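You operate a simulated robot arm through the tools that you are given. There is no shell and no other tool. Be economical: measure what you need, move in short steps, check, and stop when the job is done.

You are at the controls of a simulated robot arm. One attempt, no reset.

## Task
On the yard page, make up road three from the buffers: VAN, FLAT, GRAIN, BRAKE.

The check looks at the end state, three seconds after you hand in, the way a careful person would. Anything else that was tipped, shoved, dropped, spilled or broken makes it a failure.

## Robot
A 6-joint arm with a fingered hand, fixed in place. Base frame: the origin is at the foot of the arm, x ahead of it, y to its left, z up; the work surface is at about z = 740. Lengths are in mm, angles in degrees, forces in N, time in s.
With the tool pointing down near the work surface it reaches from about 340 to 900 mm from the base axis. Its first joint turns from -166.0 to 166.0 degrees. Payload 5 kg.
The TCP is the grasp point between the finger pads, 36 mm short of the fingertips. In the tool frame z runs along the fingers and y along their closing line. The gripper opens to 120 mm. The gripper's body begins 42 mm behind the TCP. The gripper is a hand of 4 fingers: y runs from the thumb to the fingers, the wrist lies at [-19, -123, -211] in the tool frame, and closing takes about 1.5 s.
Orientation is that of the tool frame in the base frame, as a unit quaternion [x, y, z, w]. With the fingers straight down and the wrist toward the robot, the tool's x, y and z point along [0, 1, 0], [1, 0, 0] and [0, 0, -1] of the base frame.

## Interface
- The arm moves only by the tool apply_moves. Its argument "deltas" is text: rows parted by semicolons, each of 7 numbers parted by spaces: the gripper command, from -1 (shut) to 1 (fully open), values between in proportion, then the shift along the base's x, y, z in mm, then the turn, a rotation vector about the base's x, y, z in degrees. In form: gripper dx dy dz rx ry rz; .... A call has 1 to 20 rows; each row shifts and turns the commanded pose from where the row before left it. Each row takes 0.2 s and may step no farther than 50 mm and 8.6 degrees from the row before; otherwise, or with a gripper value out of range, the whole call is refused. Where a pose cannot be reached the arm comes as near as it can. A force on the tool above 40 N (or 10 N above the force at the start of the call, whichever is more), or a blocked arm, ends the call early, and 0.2 s more pass. The fingers move at their own pace (about 45 mm/s each) and stop on an object; they squeeze with about 33 N. The grip force told is the motor's: it shows also when the fingers shut on nothing. Time passes only in rows, and 0.2 s behind the last, so rows that do not move let the fingers close. It gives the time, the measured TCP pose, the force on the tool (base axes), the opening and the grip force at its end, in the units of the frame above (readings bear some noise), with the torque about the TCP (base axes, N m) and any sound that the robot's microphone picked up, and new pictures: "views" is both (left out), scene, wrist or none.
- Cameras (640 x 400 px; columns grow to the right, rows downward): "scene" is fixed at [402.8, -649.2, 1374]; the picture's right is [0.96, -0.27, 0.00], its down [-0.11, -0.38, -0.92] and it looks along [0.25, 0.89, -0.39] (base axes); focal length 359 px, centre (320, 200). "wrist" rides on the gripper at [73, -101, -142] in the tool frame; the picture's right is [-0.79, 0.29, -0.54], its down [-0.56, -0.70, 0.44] and it looks along [-0.25, 0.65, 0.71] (tool axes); focal length 280 px, centre (320, 200). There is no depth. A picture from a camera that has moved, and an enlarged one, comes with that camera's place and axes in the base frame and with its lens. The place of the scene camera against the robot may be out by one fixed shift of up to 25 mm in any direction.
- raise_lower(by): slides the trunk up (or, below 0, down) by that many mm; the arm rides with it, the base frame stays. It gives what a move gives, with no picture.
- grasp_type(shape): the hand has 4 fingers and takes this shape, open, in about a second: jaw (thumb against the fingers, like two jaws); tri (thumb and two fingers); tip (a fingertip pinch); poke (one finger out to press); point (the index stretched); flat (the hand flat); cup (the hand cupped); fist (a fist). The gripper value then closes the fingers along that shape, each until it touches; the sizes above hold for jaw. It gives what a move gives, with no picture.
- inspect(camera, box): a new picture of the part [left, top, right, bottom] of that camera's present view, enlarged. It takes no simulated time.
- finish_job(): hands the job in; it is judged then, once.

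Work in short steps. Places have to be worked out from the pictures, the camera data and where the tool is seen: move nearer, look again, correct. Check each grasp and each placing, and mend what went wrong. You have 120 turns and 200 pictures in all, those below and enlarged ones among them. Open the gripper and draw the arm clear of the work before you hand the job in, unless the task says otherwise; then end with one line.

The tools are called after ">>>" as name(argument=value, ...) on one line, values as JSON. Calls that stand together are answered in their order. apply_moves: Moves the arm, as the interface text tells. Its arguments: {"type":"object","properties":{"deltas":{"type":"string"},"views":{"type":"string","enum":["both","scene","wrist","none"]}},"required":["deltas"]} The other tools are called the same way: raise_lower (by) slides the trunk up or down; grasp_type (shape) gives the hand a shape; inspect (camera, box) takes an enlarged picture of a part of a camera's view; finish_job () hands the job in.

At the start:

```text
clock: 0.0
position: [648.7, 300.7, 1048.7]
ee_rot: [0.707, 0.707, 0.001, 0.0]
force: [0.2, -0.4, -0.4]
ft_torque: [0.02, 0.04, -0.03]
grip_width: 119.8
grip_force: 0.1
shape: jaw
trunk travel left (down, up): [-550.0, 290.0]
```

scene: 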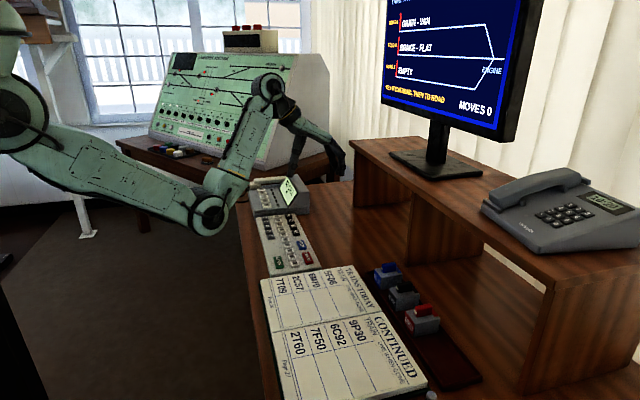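
wrist: 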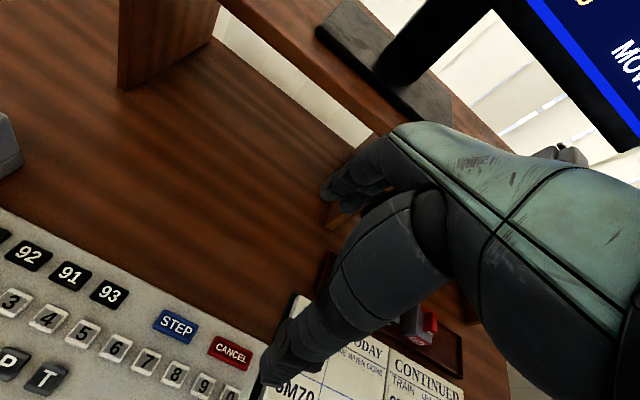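

Let me look closely at the screen, the keypad, and the desk.

>>> inspect(camera="scene", box=[370, 0, 540, 130])

>>> inspect(camera="scene", box=[240, 165, 330, 280])

>>> inspect(camera="scene", box=[350, 250, 490, 400])

>>> inspect(camera="wrist", box=[0, 200, 270, 400])

```text
3.08 times, centred on (455, 65) of scene
camera zoom: at [402.8, -649.2, 1374.0], right [0.96, -0.27, 0.0], down [-0.11, -0.38, -0.92], along [0.25, 0.89, -0.39], focal length 1106 px, centre (-95, 615)
```

zoom: 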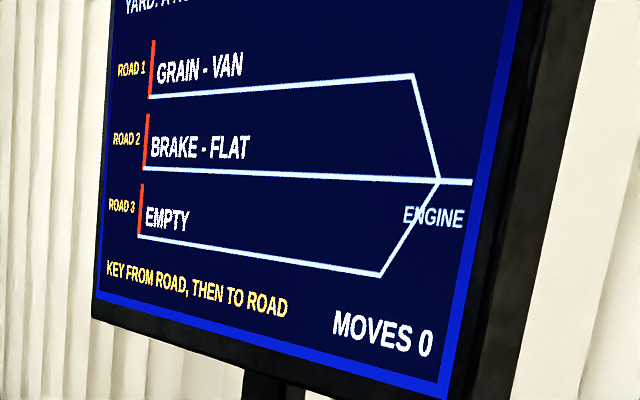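

```text
3.48 times, centred on (285, 222) of scene
camera zoom: at [402.8, -649.2, 1374.0], right [0.96, -0.27, 0.0], down [-0.11, -0.38, -0.92], along [0.25, 0.89, -0.39], focal length 1250 px, centre (442, 122)
```

zoom: 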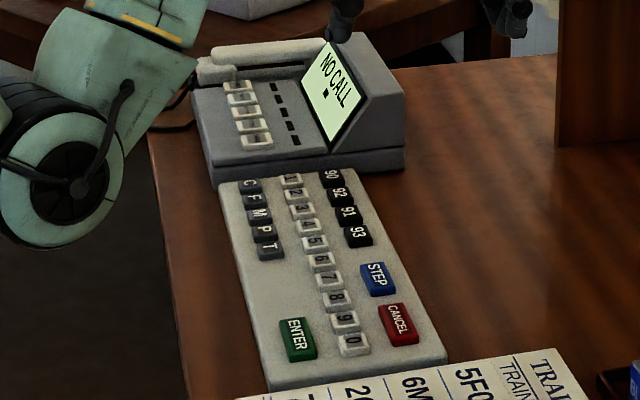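

```text
2.67 times, centred on (420, 325) of scene
camera zoom: at [402.8, -649.2, 1374.0], right [0.96, -0.27, 0.0], down [-0.11, -0.38, -0.92], along [0.25, 0.89, -0.39], focal length 958 px, centre (53, -133)
```

zoom: 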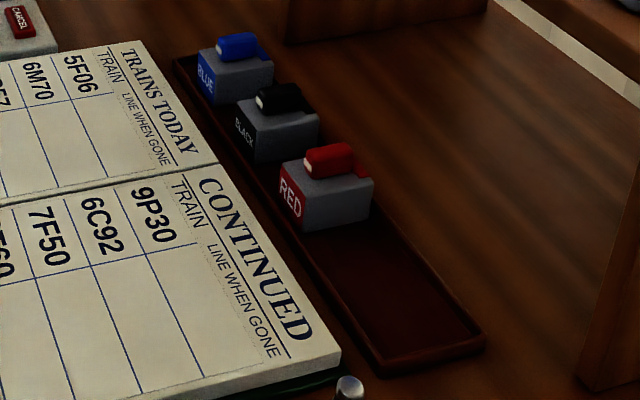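

```text
2.00 times, centred on (135, 300) of wrist
camera zoom: at [547.2, 373.5, 1191.5], right [0.29, -0.79, 0.54], down [-0.7, -0.56, -0.44], along [0.65, -0.25, -0.71], focal length 561 px, centre (690, 0)
```

zoom: 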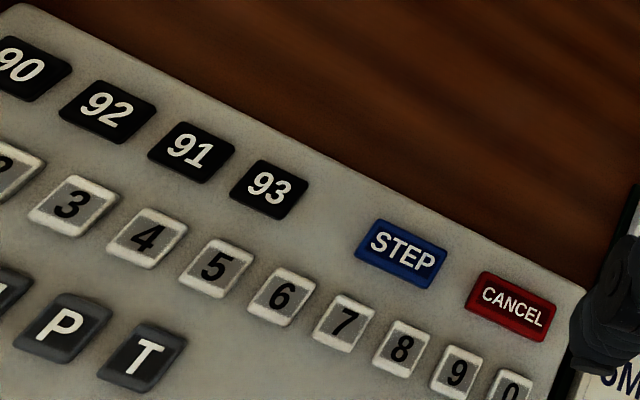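

The yard page is up. Road 1 is GRAIN-VAN and road 2 is BRAKE-FLAT, with the engine at the right end, so the plan is 1→3, 2→3, 1→3, 2→3. I estimate key 3 at about (570, 491), with roughly 37 mm pitch along y. I'll shape the hand to poke and look.

>>> grasp_type(shape="poke")

>>> apply_moves(deltas="1 -20 45 0 0 0 0; 1 -20 45 0 0 0 0; 1 -20 45 0 0 0 0; 1 -20 45 0 0 0 0; 1 0 0 -40 0 0 0; 1 0 0 -40 0 0 0")

```text
clock: 0.9
position: [648.9, 301.1, 1048.4]
ee_rot: [0.707, 0.707, 0.0, 0.0]
force: [-0.5, -1.2, -0.2]
ft_torque: [-0.01, -0.01, -0.02]
grip_width: 0.1
grip_force: 0.1
shape: poke
trunk travel left (down, up): [-550.0, 290.0]
```

```text
clock: 2.3
position: [569.0, 480.9, 967.4]
ee_rot: [0.708, 0.706, 0.0, 0.0]
force: [-0.1, -0.4, 0.0]
ft_torque: [-0.02, 0.03, -0.04]
grip_width: 0.1
grip_force: 0.1
shape: poke
trunk travel left (down, up): [-550.0, 290.0]
camera wrist: at [467.8, 554.5, 1111.2], right [0.29, -0.79, 0.54], down [-0.7, -0.56, -0.44], along [0.65, -0.25, -0.71], focal length 280 px, centre (320, 200)
```

scene: 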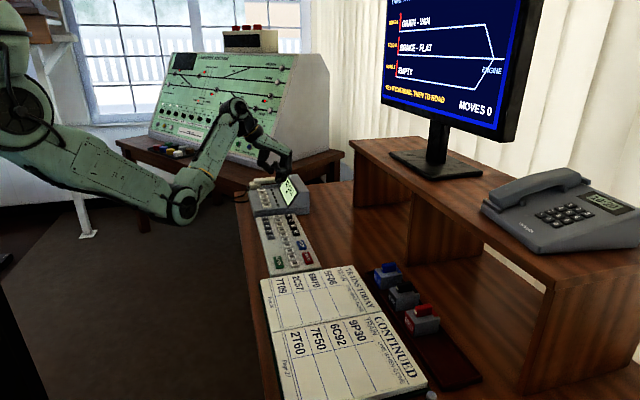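
wrist: 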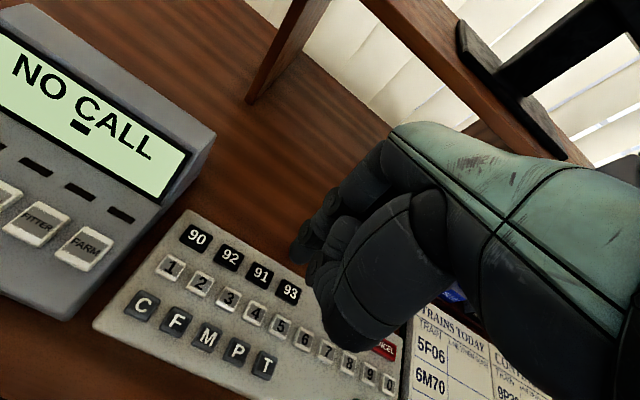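

>>> inspect(camera="scene", box=[210, 90, 320, 190])

>>> inspect(camera="wrist", box=[260, 110, 500, 360])

```text
4.00 times, centred on (265, 140) of scene
camera zoom: at [402.8, -649.2, 1374.0], right [0.96, -0.27, 0.0], down [-0.11, -0.38, -0.92], along [0.25, 0.89, -0.39], focal length 1437 px, centre (540, 440)
```

zoom: 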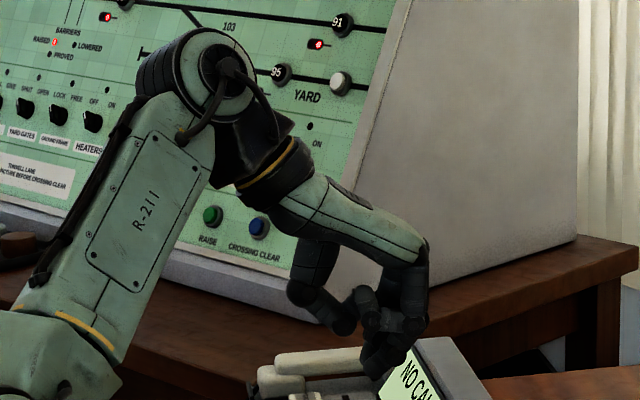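

```text
1.60 times, centred on (380, 235) of wrist
camera zoom: at [467.8, 554.5, 1111.2], right [0.29, -0.79, 0.54], down [-0.7, -0.56, -0.44], along [0.65, -0.25, -0.71], focal length 449 px, centre (224, 144)
```

zoom: 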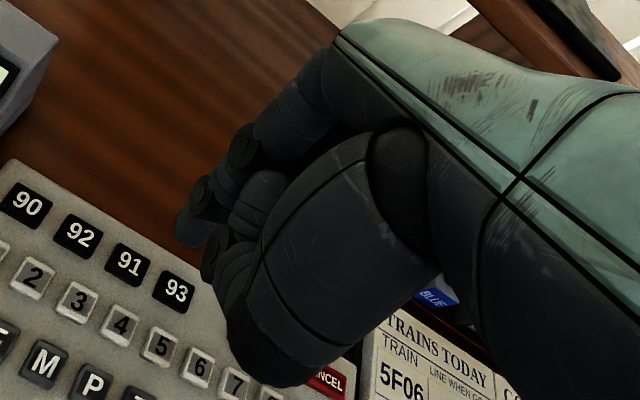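

It's unclear which finger sticks out in poke; I'll try the closed command to see how the shape changes.

>>> apply_moves(deltas="-1 0 0 0 0 0 0; -1 0 0 0 0 0 0; -1 0 0 0 0 0 0; -1 0 0 0 0 0 0; -1 0 0 0 0 0 0; -1 0 0 0 0 0 0; -1 0 0 0 0 0 0", views="wrist")

>>> inspect(camera="scene", box=[210, 90, 320, 190])

```text
clock: 3.9
position: [568.8, 480.2, 968.7]
ee_rot: [0.707, 0.708, 0.0, -0.001]
force: [0.3, -0.6, -0.4]
ft_torque: [0.0, 0.03, 0.0]
grip_width: 0.1
grip_force: 33.2
shape: jaw
trunk travel left (down, up): [-550.0, 290.0]
camera wrist: at [468.1, 553.6, 1111.6], right [0.29, -0.79, 0.54], down [-0.7, -0.56, -0.44], along [0.65, -0.25, -0.71], focal length 280 px, centre (320, 200)
```

wrist: 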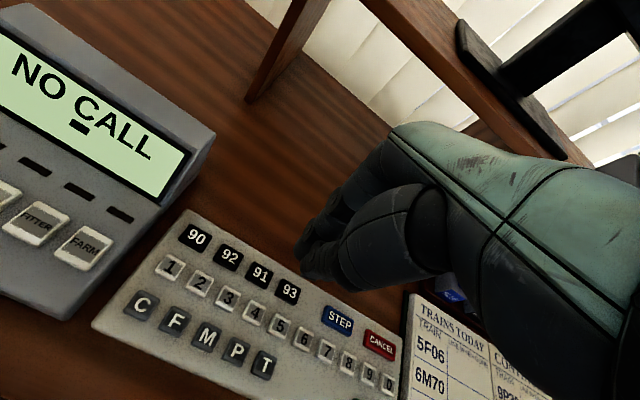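

```text
4.00 times, centred on (265, 140) of scene
camera zoom: at [402.8, -649.2, 1374.0], right [0.96, -0.27, 0.0], down [-0.11, -0.38, -0.92], along [0.25, 0.89, -0.39], focal length 1437 px, centre (540, 440)
```

zoom: 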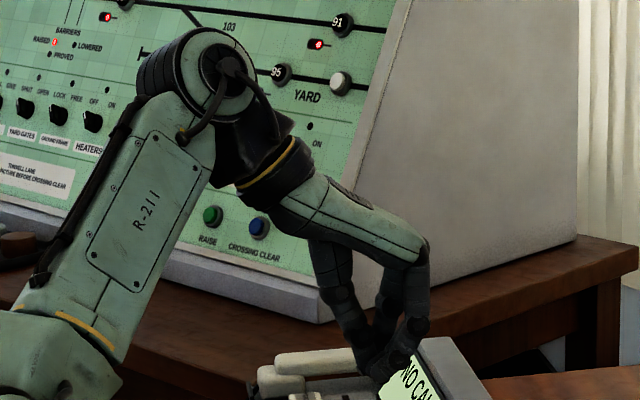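

Closing reverts the hand to jaw, so poke must be held with value 1. I'll set poke again, descend to tip about 40 mm above key 3, and look.

>>> grasp_type(shape="poke")

>>> apply_moves(deltas="1 0 0 -40 0 0 0; 1 0 0 -40 0 0 0; 1 0 0 -30 0 0 0; 1 0 0 0 0 0 0")

>>> inspect(camera="scene", box=[230, 130, 340, 240])

>>> inspect(camera="wrist", box=[200, 150, 440, 390])

```text
clock: 4.8
position: [568.6, 481.1, 967.8]
ee_rot: [0.707, 0.707, 0.001, 0.0]
force: [-0.7, 0.1, 0.1]
ft_torque: [0.03, 0.01, 0.01]
grip_width: 0.0
grip_force: 0.0
shape: poke
trunk travel left (down, up): [-550.0, 290.0]
```

```text
clock: 5.8
position: [568.7, 480.9, 857.5]
ee_rot: [0.708, 0.707, 0.001, -0.001]
force: [-0.3, 0.0, 0.8]
ft_torque: [-0.02, 0.02, 0.0]
grip_width: 0.1
grip_force: 0.1
shape: poke
trunk travel left (down, up): [-550.0, 290.0]
camera wrist: at [467.5, 553.3, 1000.7], right [0.29, -0.79, 0.54], down [-0.7, -0.56, -0.44], along [0.65, -0.25, -0.71], focal length 280 px, centre (320, 200)
```

scene: 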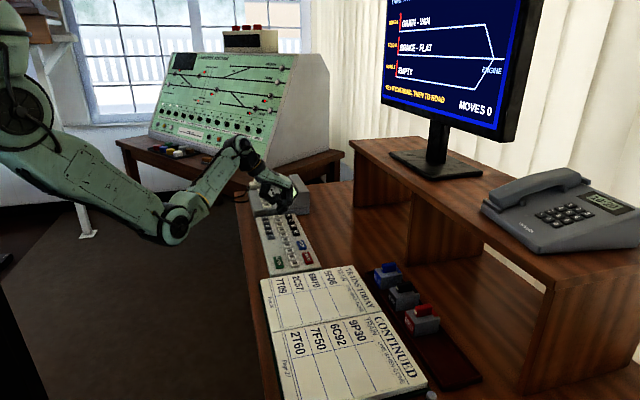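
wrist: 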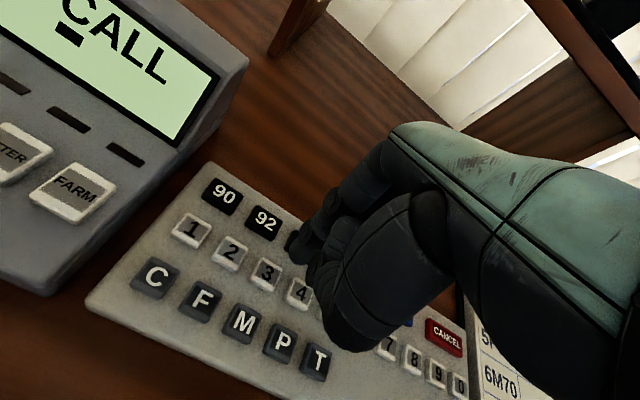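

```text
3.64 times, centred on (285, 185) of scene
camera zoom: at [402.8, -649.2, 1374.0], right [0.96, -0.27, 0.0], down [-0.11, -0.38, -0.92], along [0.25, 0.89, -0.39], focal length 1307 px, centre (447, 254)
```

zoom: 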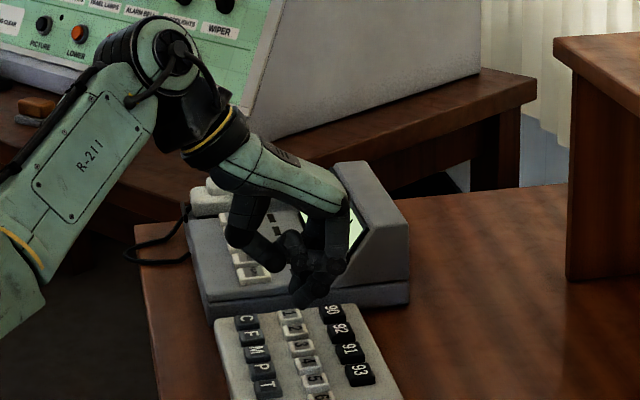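

```text
1.67 times, centred on (320, 270) of wrist
camera zoom: at [467.5, 553.3, 1000.7], right [0.29, -0.79, 0.54], down [-0.7, -0.56, -0.44], along [0.65, -0.25, -0.71], focal length 467 px, centre (320, 83)
```

zoom: 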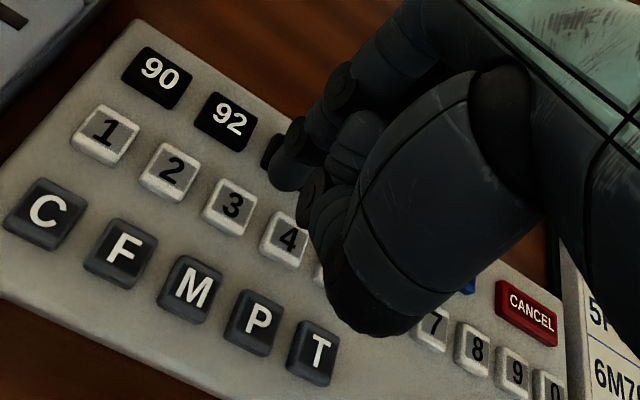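

The fingertip lies about (+6, +8) from the TCP; keys 1, 2, 3 are at about (568, 565/530/493). I'll go over key 1 and lower a bit to verify.

>>> apply_moves(deltas="1 -6 38 0 0 0 0; 1 0 37 0 0 0 0; 1 0 0 -15 0 0 0; 1 0 0 -10 0 0 0; 1 0 0 0 0 0 0", views="scene")

>>> inspect(camera="wrist", box=[200, 150, 440, 390])

>>> inspect(camera="scene", box=[230, 130, 340, 240])

```text
clock: 7.0
position: [562.1, 555.9, 832.7]
ee_rot: [0.707, 0.707, 0.001, 0.0]
force: [-0.5, -0.5, -0.1]
ft_torque: [0.07, -0.01, 0.01]
grip_width: 0.0
grip_force: 0.1
shape: poke
trunk travel left (down, up): [-550.0, 290.0]
```

scene: 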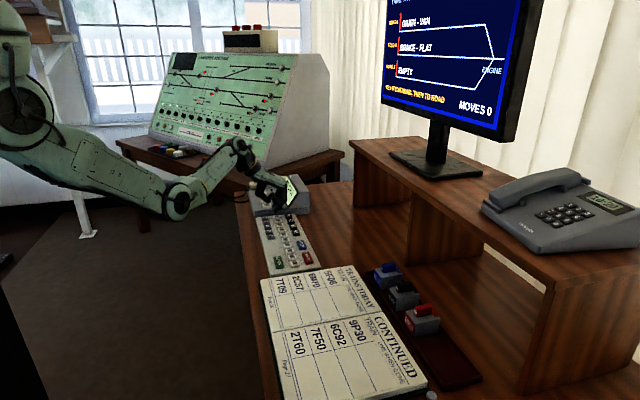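

```text
1.67 times, centred on (320, 270) of wrist
camera zoom: at [461.0, 628.2, 976.3], right [0.29, -0.79, 0.54], down [-0.7, -0.56, -0.44], along [0.65, -0.25, -0.71], focal length 467 px, centre (320, 83)
```

zoom: 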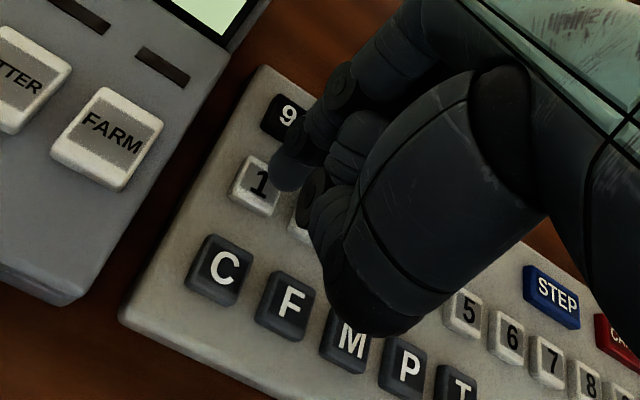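

```text
3.64 times, centred on (285, 185) of scene
camera zoom: at [402.8, -649.2, 1374.0], right [0.96, -0.27, 0.0], down [-0.11, -0.38, -0.92], along [0.25, 0.89, -0.39], focal length 1307 px, centre (447, 254)
```

zoom: 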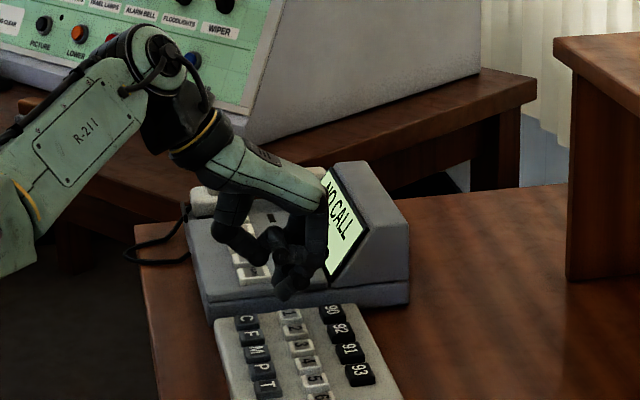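

The tip is right over key 1. I'll descend in small steps while watching force.

>>> apply_moves(deltas="1 0 0 -6 0 0 0; 1 0 0 -6 0 0 0; 1 0 0 -4 0 0 0; 1 0 0 -4 0 0 0; 1 0 0 0 0 0 0", views="none")

>>> inspect(camera="wrist", box=[200, 150, 440, 390])

```text
clock: 8.2
position: [562.9, 554.7, 812.5]
ee_rot: [0.708, 0.707, 0.0, 0.0]
force: [-0.5, 0.4, 0.5]
ft_torque: [-0.03, -0.03, 0.01]
grip_width: 0.0
grip_force: 0.0
shape: poke
trunk travel left (down, up): [-550.0, 290.0]
```

```text
1.67 times, centred on (320, 270) of wrist
camera zoom: at [461.3, 628.2, 956.1], right [0.29, -0.79, 0.54], down [-0.7, -0.56, -0.44], along [0.65, -0.25, -0.71], focal length 467 px, centre (320, 83)
```

zoom: 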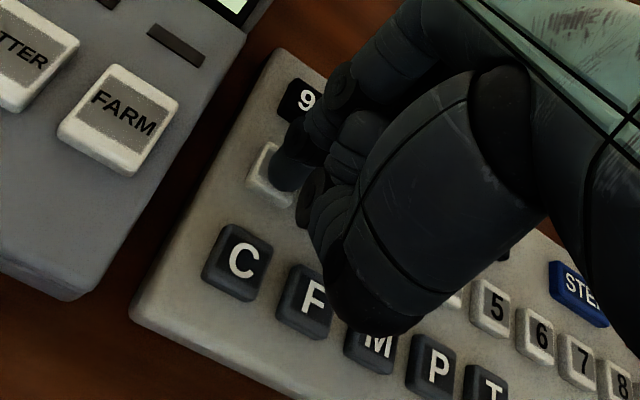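

Still above the key, well aligned. Continuing down gently.

>>> apply_moves(deltas="1 0 0 -3 0 0 0; 1 0 0 -3 0 0 0; 1 0 0 -2 0 0 0; 1 0 0 0 0 0 0", views="scene")

>>> inspect(camera="wrist", box=[200, 150, 440, 390])

```text
clock: 9.2
position: [561.8, 555.6, 805.3]
ee_rot: [0.707, 0.707, 0.001, -0.001]
force: [-0.3, 0.1, 3.2]
ft_torque: [-0.03, -0.02, -0.01]
grip_width: 0.1
grip_force: 0.0
shape: poke
trunk travel left (down, up): [-550.0, 290.0]
heard: click, click
```

scene: 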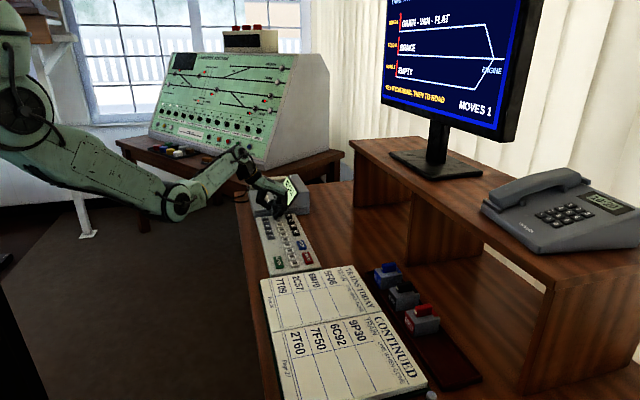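

```text
1.67 times, centred on (320, 270) of wrist
camera zoom: at [461.3, 628.3, 948.7], right [0.29, -0.79, 0.54], down [-0.7, -0.56, -0.44], along [0.65, -0.25, -0.71], focal length 467 px, centre (320, 83)
```

zoom: 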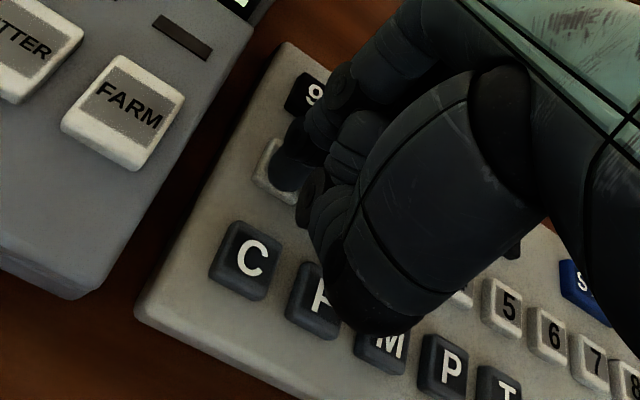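

Two clicks: a curled finger pressed 2 first, then the index pressed 1, so the yard did 2→1 (road 1 is GRAIN-VAN-FLAT, road 2 is BRAKE). That can be undone with 1→2. I'll raise, try the "point" shape for better clearance, and read the screen.

>>> apply_moves(deltas="1 0 0 15 0 0 0; 1 0 0 40 0 0 0; 1 0 0 40 0 0 0", views="none")

>>> grasp_type(shape="point")

>>> inspect(camera="wrist", box=[200, 150, 440, 390])

>>> inspect(camera="scene", box=[230, 110, 340, 220])

>>> inspect(camera="scene", box=[370, 0, 540, 130])

```text
clock: 10.0
position: [562.3, 555.9, 900.5]
ee_rot: [0.707, 0.707, -0.001, 0.0]
force: [-0.1, -0.4, -1.0]
ft_torque: [0.02, -0.01, 0.02]
grip_width: 0.0
grip_force: 0.1
shape: poke
trunk travel left (down, up): [-550.0, 290.0]
```

```text
clock: 10.9
position: [562.9, 555.4, 900.3]
ee_rot: [0.707, 0.707, -0.001, 0.0]
force: [-0.5, 0.0, -0.4]
ft_torque: [0.03, 0.02, -0.01]
grip_width: 0.0
grip_force: 0.1
shape: point
trunk travel left (down, up): [-550.0, 290.0]
```

```text
1.67 times, centred on (320, 270) of wrist
camera zoom: at [461.0, 628.9, 1044.0], right [0.29, -0.79, 0.54], down [-0.7, -0.56, -0.44], along [0.65, -0.25, -0.71], focal length 467 px, centre (320, 83)
```

zoom: 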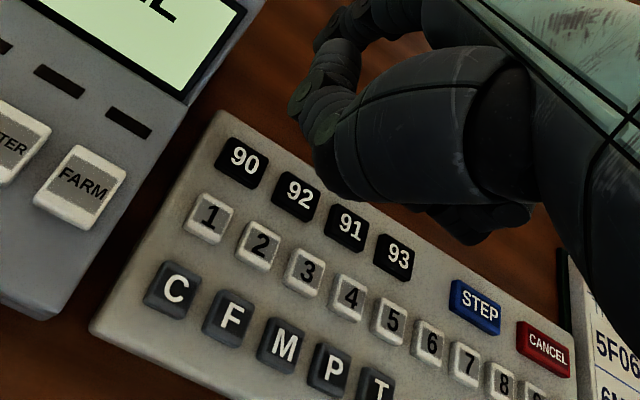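

```text
3.64 times, centred on (285, 165) of scene
camera zoom: at [402.8, -649.2, 1374.0], right [0.96, -0.27, 0.0], down [-0.11, -0.38, -0.92], along [0.25, 0.89, -0.39], focal length 1307 px, centre (447, 327)
```

zoom: 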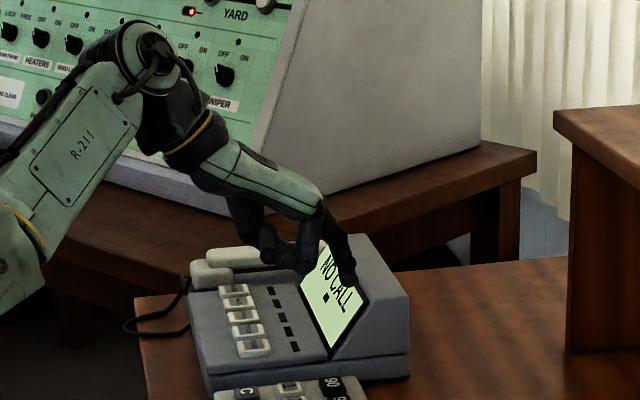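

```text
3.08 times, centred on (455, 65) of scene
camera zoom: at [402.8, -649.2, 1374.0], right [0.96, -0.27, 0.0], down [-0.11, -0.38, -0.92], along [0.25, 0.89, -0.39], focal length 1106 px, centre (-95, 615)
```

zoom: 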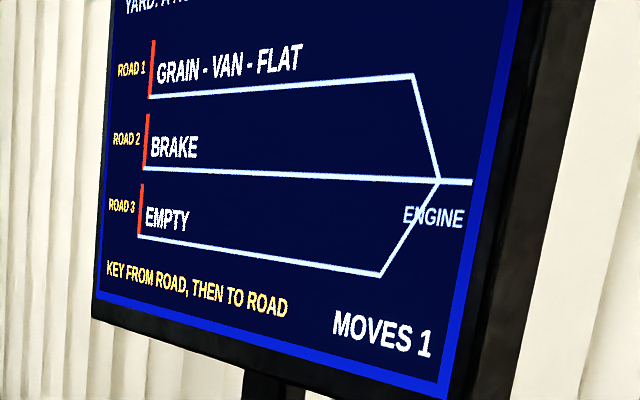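

"Point" aims forward and isn't lower than the other fingers. I'll go back to poke and tilt the hand -18° about x, so the index side drops and the curled fingers lift, then look.

>>> grasp_type(shape="poke")

>>> apply_moves(deltas="1 0 0 0 -6 0 0; 1 0 0 0 -6 0 0; 1 0 0 0 -6 0 0; 1 0 12 -35 0 0 0; 1 0 0 0 0 0 0")

>>> inspect(camera="wrist", box=[200, 150, 440, 390])

>>> inspect(camera="scene", box=[230, 110, 340, 220])

```text
clock: 11.8
position: [562.0, 556.1, 900.8]
ee_rot: [0.707, 0.707, 0.0, 0.0]
force: [-0.3, -0.3, 0.1]
ft_torque: [-0.02, 0.0, 0.01]
grip_width: 0.0
grip_force: 0.1
shape: poke
trunk travel left (down, up): [-550.0, 290.0]
```

```text
clock: 13.0
position: [563.2, 568.1, 865.5]
ee_rot: [0.699, 0.698, -0.11, 0.11]
force: [0.4, -0.3, 0.0]
ft_torque: [0.01, -0.01, 0.0]
grip_width: 0.0
grip_force: 0.0
shape: poke
trunk travel left (down, up): [-550.0, 290.0]
camera wrist: at [461.7, 680.7, 979.6], right [0.29, -0.58, 0.76], down [-0.7, -0.67, -0.25], along [0.65, -0.46, -0.6], focal length 280 px, centre (320, 200)
```

scene: 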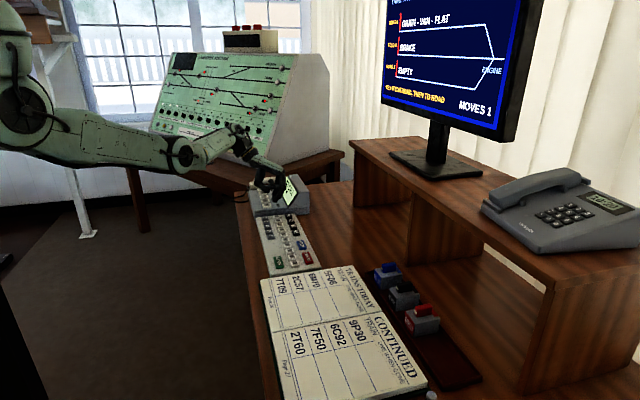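
wrist: 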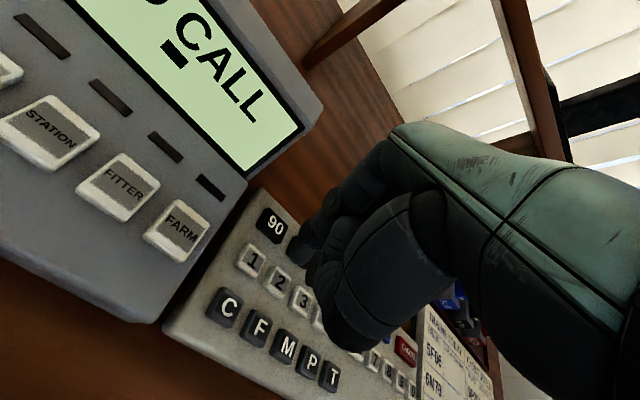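

```text
1.67 times, centred on (320, 270) of wrist
camera zoom: at [461.7, 680.7, 979.6], right [0.29, -0.58, 0.76], down [-0.7, -0.67, -0.25], along [0.65, -0.46, -0.6], focal length 467 px, centre (320, 83)
```

zoom: 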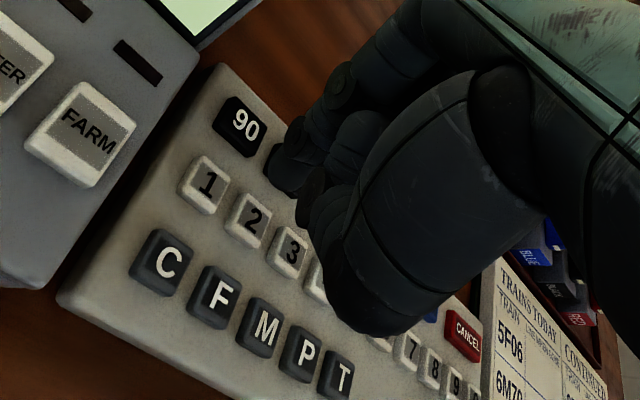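

```text
3.64 times, centred on (285, 165) of scene
camera zoom: at [402.8, -649.2, 1374.0], right [0.96, -0.27, 0.0], down [-0.11, -0.38, -0.92], along [0.25, 0.89, -0.39], focal length 1307 px, centre (447, 327)
```

zoom: 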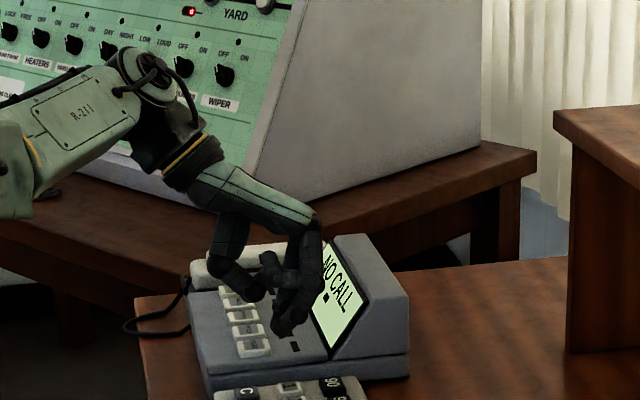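

The index is now clearly lowest and lies over key 1 (tip ≈ (568, 566)). I'll descend most of the way and check clearance.

>>> apply_moves(deltas="1 0 0 -20 0 0 0; 1 0 0 -15 0 0 0; 1 0 0 -8 0 0 0; 1 0 0 0 0 0 0", views="none")

>>> inspect(camera="wrist", box=[200, 150, 440, 390])

>>> inspect(camera="scene", box=[230, 110, 340, 220])

```text
clock: 14.0
position: [564.3, 567.0, 823.0]
ee_rot: [0.698, 0.699, -0.11, 0.11]
force: [-0.8, -0.7, 0.8]
ft_torque: [0.01, 0.03, -0.03]
grip_width: 0.0
grip_force: 0.1
shape: poke
trunk travel left (down, up): [-550.0, 290.0]
```

```text
1.67 times, centred on (320, 270) of wrist
camera zoom: at [461.5, 680.3, 936.7], right [0.29, -0.58, 0.76], down [-0.7, -0.67, -0.25], along [0.65, -0.46, -0.6], focal length 467 px, centre (320, 83)
```

zoom: 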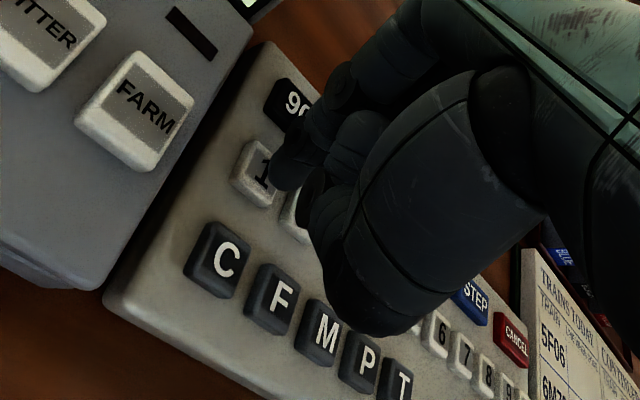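

```text
3.64 times, centred on (285, 165) of scene
camera zoom: at [402.8, -649.2, 1374.0], right [0.96, -0.27, 0.0], down [-0.11, -0.38, -0.92], along [0.25, 0.89, -0.39], focal length 1307 px, centre (447, 327)
```

zoom: 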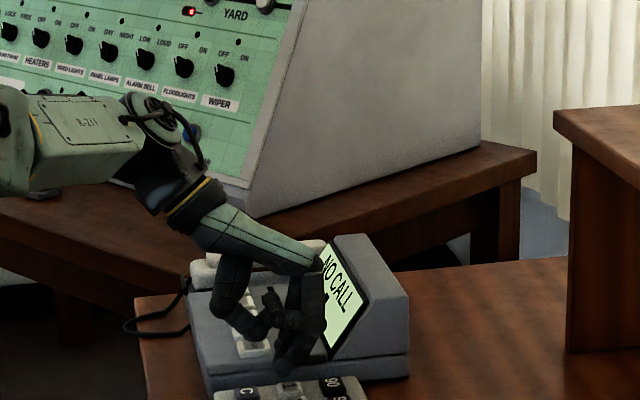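

Good clearance. Now I'll press with small steps, stopping before overtravel.

>>> apply_moves(deltas="1 0 0 -5 0 0 0; 1 0 0 -4 0 0 0; 1 0 0 -2 0 0 0; 1 0 0 -2 0 0 0; 1 0 0 -2 0 0 0; 1 0 0 0 0 0 0", views="none")

>>> inspect(camera="scene", box=[370, 0, 540, 130])

```text
clock: 15.4
position: [559.2, 564.6, 813.4]
ee_rot: [0.699, 0.698, -0.111, 0.11]
force: [-0.4, 0.9, 0.4]
ft_torque: [0.01, -0.01, 0.01]
grip_width: 0.2
grip_force: 0.0
shape: poke
out of reach, approached as far as the arm can: row 2
trunk travel left (down, up): [-550.0, 290.0]
```

```text
3.08 times, centred on (455, 65) of scene
camera zoom: at [402.8, -649.2, 1374.0], right [0.96, -0.27, 0.0], down [-0.11, -0.38, -0.92], along [0.25, 0.89, -0.39], focal length 1106 px, centre (-95, 615)
```

zoom: 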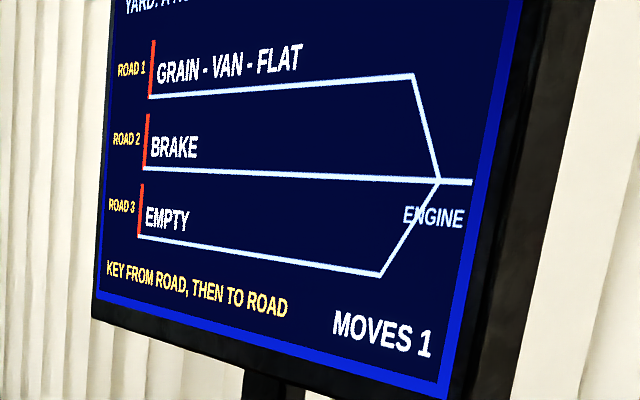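

Out of reach with this tilt; I'll lift and lower the trunk by 100 mm to gain reach.

>>> apply_moves(deltas="1 0 0 40 0 0 0; 1 0 0 50 0 0 0; 1 0 0 50 0 0 0; 1 0 0 0 0 0 0", views="none")

>>> raise_lower(by=-100)

>>> inspect(camera="scene", box=[0, 0, 400, 250])

```text
clock: 16.4
position: [575.5, 591.4, 943.7]
ee_rot: [0.698, 0.698, -0.112, 0.11]
force: [0.7, 0.3, -0.2]
ft_torque: [0.0, 0.09, 0.01]
grip_width: 0.0
grip_force: 0.1
shape: poke
out of reach, approached as far as the arm can: row 1, 2, 3
trunk travel left (down, up): [-550.0, 290.0]
```

```text
clock: 17.7
position: [575.9, 590.8, 844.3]
ee_rot: [0.699, 0.698, -0.112, 0.11]
force: [-0.7, 0.0, 0.8]
ft_torque: [0.01, 0.01, -0.01]
grip_width: 0.0
grip_force: 0.1
shape: poke
trunk travel left (down, up): [-450.0, 390.0]
```

```text
1.60 times, centred on (200, 125) of scene
camera zoom: at [402.8, -649.2, 1374.0], right [0.96, -0.27, 0.0], down [-0.11, -0.38, -0.92], along [0.25, 0.89, -0.39], focal length 575 px, centre (512, 320)
```

zoom: 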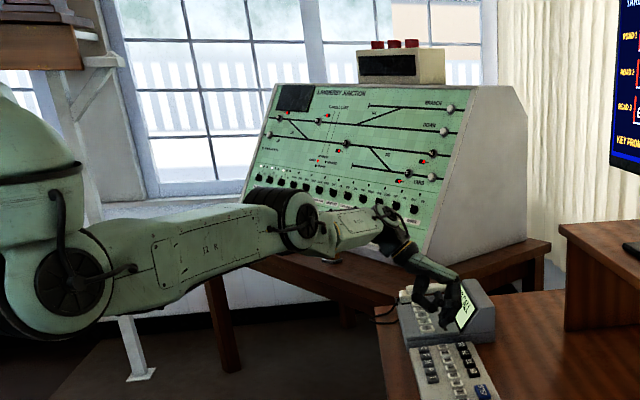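

The arm drifted to (576, 591, 844); I'll move it back toward the key and up and see whether the reach is better now.

>>> apply_moves(deltas="1 0 -15 15 0 0 0; 1 -10 -10 10 0 0 0; 1 0 0 0 0 0 0")

```text
clock: 18.5
position: [581.9, 589.3, 860.2]
ee_rot: [0.7, 0.697, -0.112, 0.11]
force: [0.5, 0.5, -0.9]
ft_torque: [0.02, -0.02, -0.02]
grip_width: 0.0
grip_force: 0.0
shape: poke
out of reach, approached as far as the arm can: row 1, 2
trunk travel left (down, up): [-450.0, 390.0]
camera wrist: at [481.0, 703.4, 974.9], right [0.29, -0.58, 0.76], down [-0.7, -0.67, -0.24], along [0.65, -0.46, -0.6], focal length 280 px, centre (320, 200)
```

scene: 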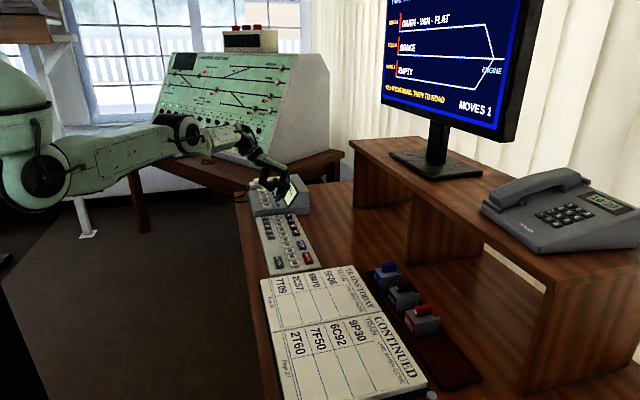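
wrist: 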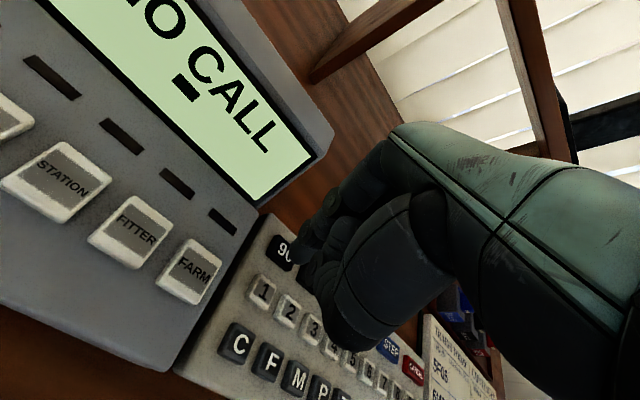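

The tilt with yaw 0 seems to hit a joint limit. I'll undo the tilt, then yaw the hand so its wrist points radially to the base (more natural), which also puts the curled fingers in the gap between key columns.

>>> apply_moves(deltas="1 0 0 0 6 0 0; 1 0 0 0 6 0 0; 1 0 0 0 6 0 0; 1 0 -10 20 0 0 0; 1 -10 -10 20 0 0 0; 1 0 0 0 0 0 0", views="none")

```text
clock: 19.9
position: [615.7, 638.8, 890.8]
ee_rot: [0.708, 0.706, -0.003, 0.0]
force: [0.2, -0.7, 1.0]
ft_torque: [0.02, 0.0, 0.01]
grip_width: 0.0
grip_force: 0.0
shape: poke
out of reach, approached as far as the arm can: row 1, 2, 3, 4, 5
trunk travel left (down, up): [-450.0, 390.0]
```

The arm is being pushed outward, so lowering the trunk made it worse. I'll raise the trunk back and return to the known good region.

>>> raise_lower(by=100)

>>> apply_moves(deltas="1 -15 -20 0 0 0 0; 1 -15 -20 0 0 0 0; 1 -10 -20 0 0 0 0; 1 0 0 0 0 0 0")

```text
clock: 21.3
position: [616.6, 638.1, 990.0]
ee_rot: [0.708, 0.706, -0.003, 0.0]
force: [-0.6, -0.2, 0.2]
ft_torque: [-0.02, 0.04, -0.02]
grip_width: 0.0
grip_force: 0.1
shape: poke
trunk travel left (down, up): [-550.0, 290.0]
```

```text
clock: 22.3
position: [616.4, 637.3, 990.4]
ee_rot: [0.708, 0.706, -0.002, 0.001]
force: [-0.3, -0.5, 0.1]
ft_torque: [0.02, 0.0, 0.0]
grip_width: 0.0
grip_force: 0.1
shape: poke
out of reach, approached as far as the arm can: row 1, 2, 3
trunk travel left (down, up): [-550.0, 290.0]
camera wrist: at [515.9, 711.9, 1134.3], right [0.29, -0.79, 0.54], down [-0.7, -0.56, -0.44], along [0.65, -0.26, -0.72], focal length 280 px, centre (320, 200)
```

scene: 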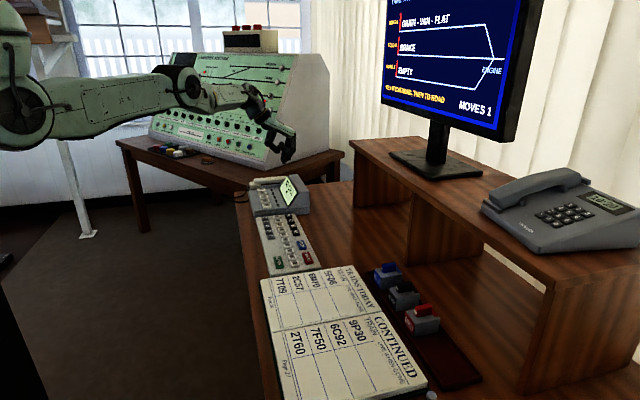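
wrist: 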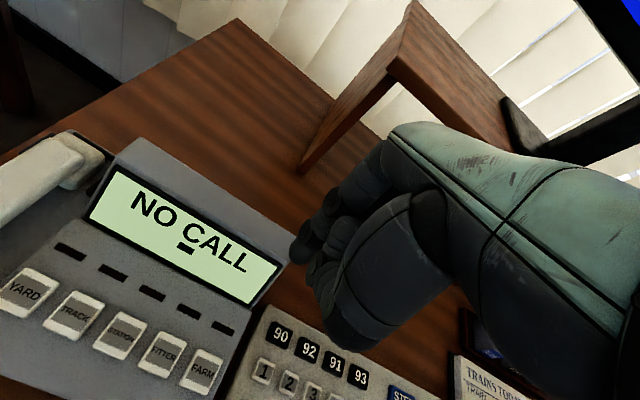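

The arm looks stuck near a straight-elbow configuration. I'll try yawing the hand in steps, which brings the wrist closer to the base.

>>> apply_moves(deltas="1 0 0 0 0 0 8; 1 0 0 0 0 0 8; 1 0 0 0 0 0 8; 1 0 0 0 0 0 0", views="scene")

```text
clock: 23.3
position: [632.5, 660.7, 987.7]
ee_rot: [0.546, 0.838, -0.003, 0.0]
force: [0.4, -0.3, 1.2]
ft_torque: [0.01, 0.01, -0.04]
grip_width: 0.1
grip_force: 0.0
shape: poke
out of reach, approached as far as the arm can: row 1, 2, 3
trunk travel left (down, up): [-550.0, 290.0]
```

scene: 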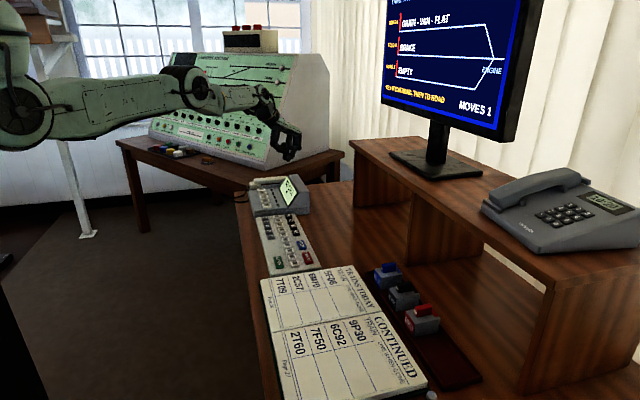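

>>> apply_moves(deltas="1 0 -50 0 0 0 0; 1 0 -50 0 0 0 0; 1 0 -50 0 0 0 0; 1 0 -50 0 0 0 0; 1 0 0 0 0 0 0", views="scene")

```text
clock: 24.5
position: [731.5, 568.0, 973.9]
ee_rot: [0.546, 0.838, -0.004, 0.002]
force: [-0.6, -0.4, 0.1]
ft_torque: [-0.04, -0.04, 0.0]
grip_width: 0.0
grip_force: 0.1
shape: poke
out of reach, approached as far as the arm can: row 1, 2, 3, 4
trunk travel left (down, up): [-550.0, 290.0]
```

scene: 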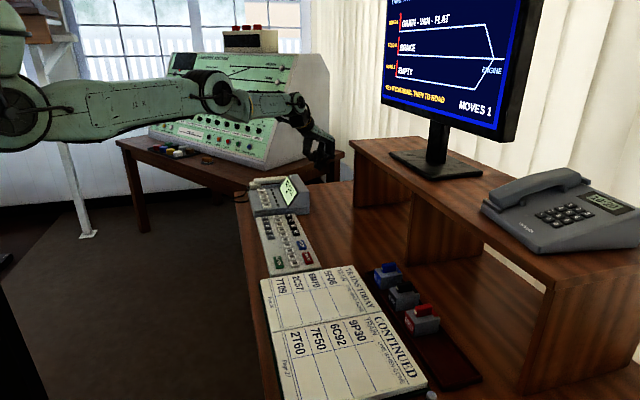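

The arm seems locked just past straight elbow. I'll go outward to full extension in small steps so the elbow passes through straight, then come back in.

>>> apply_moves(deltas="1 8 6 0 0 0 0; 1 8 6 0 0 0 0; 1 8 6 0 0 0 0; 1 8 6 0 0 0 0; 1 8 6 0 0 0 0; 1 0 0 0 0 0 0", views="none")

```text
clock: 25.9
position: [733.9, 567.3, 976.2]
ee_rot: [0.545, 0.838, -0.003, 0.001]
force: [-0.3, 0.2, -0.8]
ft_torque: [0.03, 0.02, -0.01]
grip_width: 0.1
grip_force: 0.0
shape: poke
out of reach, approached as far as the arm can: row 1, 2, 3, 4, 5
trunk travel left (down, up): [-550.0, 290.0]
```

>>> apply_moves(deltas="1 -35 -28 0 0 0 0; 1 -35 -28 0 0 0 0; 1 0 0 0 0 0 0", views="none")

```text
clock: 26.7
position: [729.2, 570.2, 966.5]
ee_rot: [0.546, 0.838, -0.004, 0.0]
force: [0.3, -0.5, -0.2]
ft_torque: [-0.02, -0.01, 0.03]
grip_width: 0.0
grip_force: 0.1
shape: poke
out of reach, approached as far as the arm can: row 1, 2
trunk travel left (down, up): [-550.0, 290.0]
```

Using pitch to shift the elbow: rotating the fingers outward should bend the forearm up through straight.

>>> apply_moves(deltas="1 8 6 5 0 0 0; 1 8 6 5 0 0 0; 1 0 0 0 4.9 -6.3 0; 1 0 0 0 4.9 -6.3 0; 1 0 0 0 4.9 -6.3 0; 1 0 0 0 4.9 -6.3 0; 1 -20 -15 0 0 0 0; 1 -20 -15 0 0 0 0; 1 0 0 0 0 0 0", views="scene")

```text
clock: 28.7
position: [777.9, 624.1, 956.8]
ee_rot: [0.525, 0.806, 0.257, 0.089]
force: [-1.3, -0.9, 0.1]
ft_torque: [0.01, -0.01, 0.0]
grip_width: 0.0
grip_force: 0.1
shape: poke
out of reach, approached as far as the arm can: row 1, 2, 3, 4, 5, 6, 7, 8
trunk travel left (down, up): [-550.0, 290.0]
```

scene: 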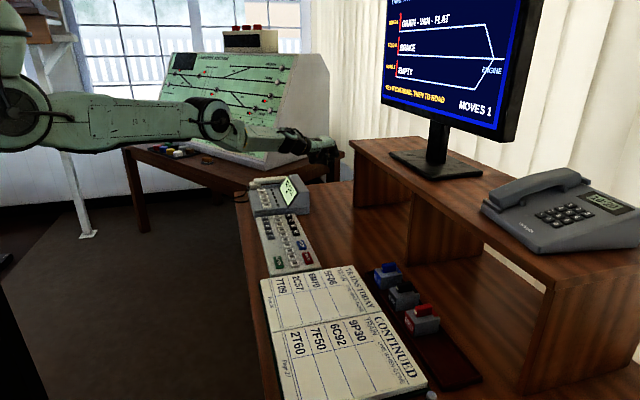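

>>> inspect(camera="scene", box=[0, 20, 360, 245])

```text
1.78 times, centred on (180, 132) of scene
camera zoom: at [402.8, -649.2, 1374.0], right [0.96, -0.27, 0.0], down [-0.11, -0.38, -0.92], along [0.25, 0.89, -0.39], focal length 639 px, centre (569, 320)
```

zoom: 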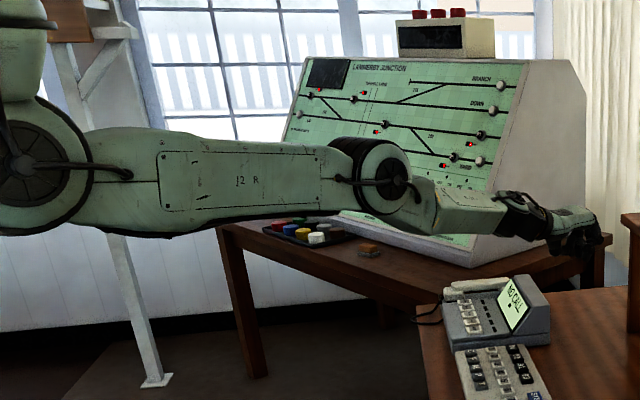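

The arm is straight. My guess is that the elbow is just past straight the wrong way and clamped. I'll stretch outward and then pitch the hand up while keeping the wrist pushed outward, so the pitch bends the elbow the right way.

>>> apply_moves(deltas="1 8 6 0 0 0 0; 1 8 6 0 0 0 0; 1 8 6 0 0 0 0; 1 18 15 30 5 -6.2 0; 1 16 13 31 5 -6.2 0; 1 12 9 33 5 -6.2 0; 1 12 9 33 5 -6.2 0; 1 0 0 0 0 0 0", views="none")

>>> apply_moves(deltas="1 -15 -12 0 0 0 0; 1 -15 -12 0 0 0 0; 1 -15 -12 0 0 0 0; 1 0 0 0 0 0 0", views="scene")

```text
clock: 30.5
position: [772.8, 676.6, 1106.5]
ee_rot: [0.465, 0.711, 0.5, 0.168]
force: [-0.7, 0.5, 0.1]
ft_torque: [0.01, -0.02, 0.01]
grip_width: 0.0
grip_force: 0.0
shape: poke
out of reach, approached as far as the arm can: row 1, 2, 3, 4, 5, 6, 7
trunk travel left (down, up): [-550.0, 290.0]
```

```text
clock: 31.5
position: [729.4, 640.6, 1104.7]
ee_rot: [0.466, 0.712, 0.498, 0.168]
force: [0.1, -0.1, -0.7]
ft_torque: [-0.03, 0.0, -0.01]
grip_width: 0.0
grip_force: 0.0
shape: poke
trunk travel left (down, up): [-550.0, 290.0]
```

scene: 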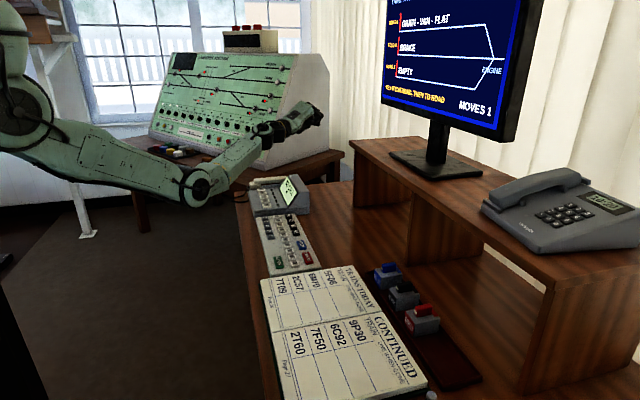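

Unstuck, and the elbow is back on the right side. Now I'll bring the arm inward and pitch the hand back down, following the wrist.

>>> apply_moves(deltas="1 -25 -20 20 0 0 0; 1 -25 -20 20 0 0 0; 1 -12 -9 -33 -5 6.2 0; 1 -12 -9 -33 -5 6.2 0; 1 -16 -13 -31 -5 6.2 0; 1 -18 -15 -30 -5 6.2 0; 1 0 0 0 0 0 0", views="none")

>>> apply_moves(deltas="1 -8 -8 -20 -4.9 6.3 0; 1 -8 -8 -15 -4.9 6.3 0; 1 -8 -8 -10 -4.9 6.3 0; 1 -8 -8 -10 -4.9 6.3 0; 1 0 0 0 0 0 0")

```text
clock: 33.1
position: [619.8, 555.6, 1019.2]
ee_rot: [0.526, 0.806, 0.257, 0.091]
force: [-0.1, 0.3, 0.4]
ft_torque: [-0.03, -0.02, 0.02]
grip_width: 0.0
grip_force: 0.1
shape: poke
trunk travel left (down, up): [-550.0, 290.0]
```

```text
clock: 34.3
position: [589.0, 523.1, 962.9]
ee_rot: [0.546, 0.838, -0.004, 0.002]
force: [0.2, -1.2, -0.5]
ft_torque: [-0.03, 0.01, 0.0]
grip_width: 0.0
grip_force: 0.1
shape: poke
trunk travel left (down, up): [-550.0, 290.0]
camera wrist: at [466.7, 549.3, 1106.7], right [0.58, -0.6, 0.54], down [-0.42, -0.8, -0.44], along [0.7, 0.03, -0.72], focal length 280 px, centre (320, 200)
```

scene: 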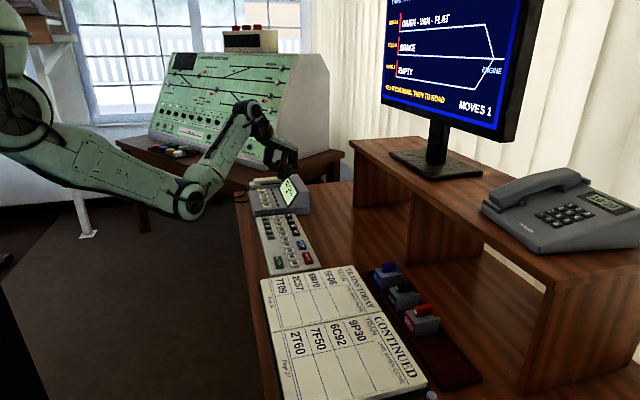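
wrist: 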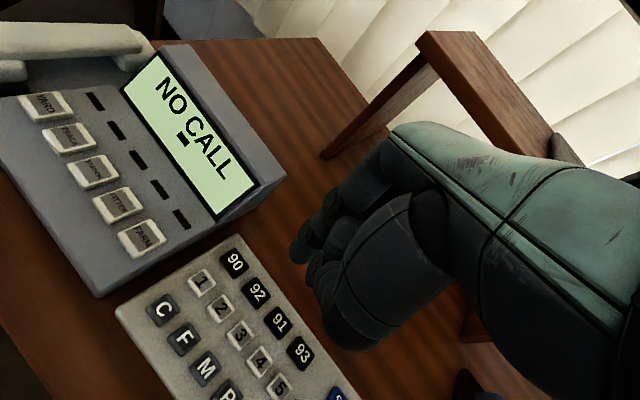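

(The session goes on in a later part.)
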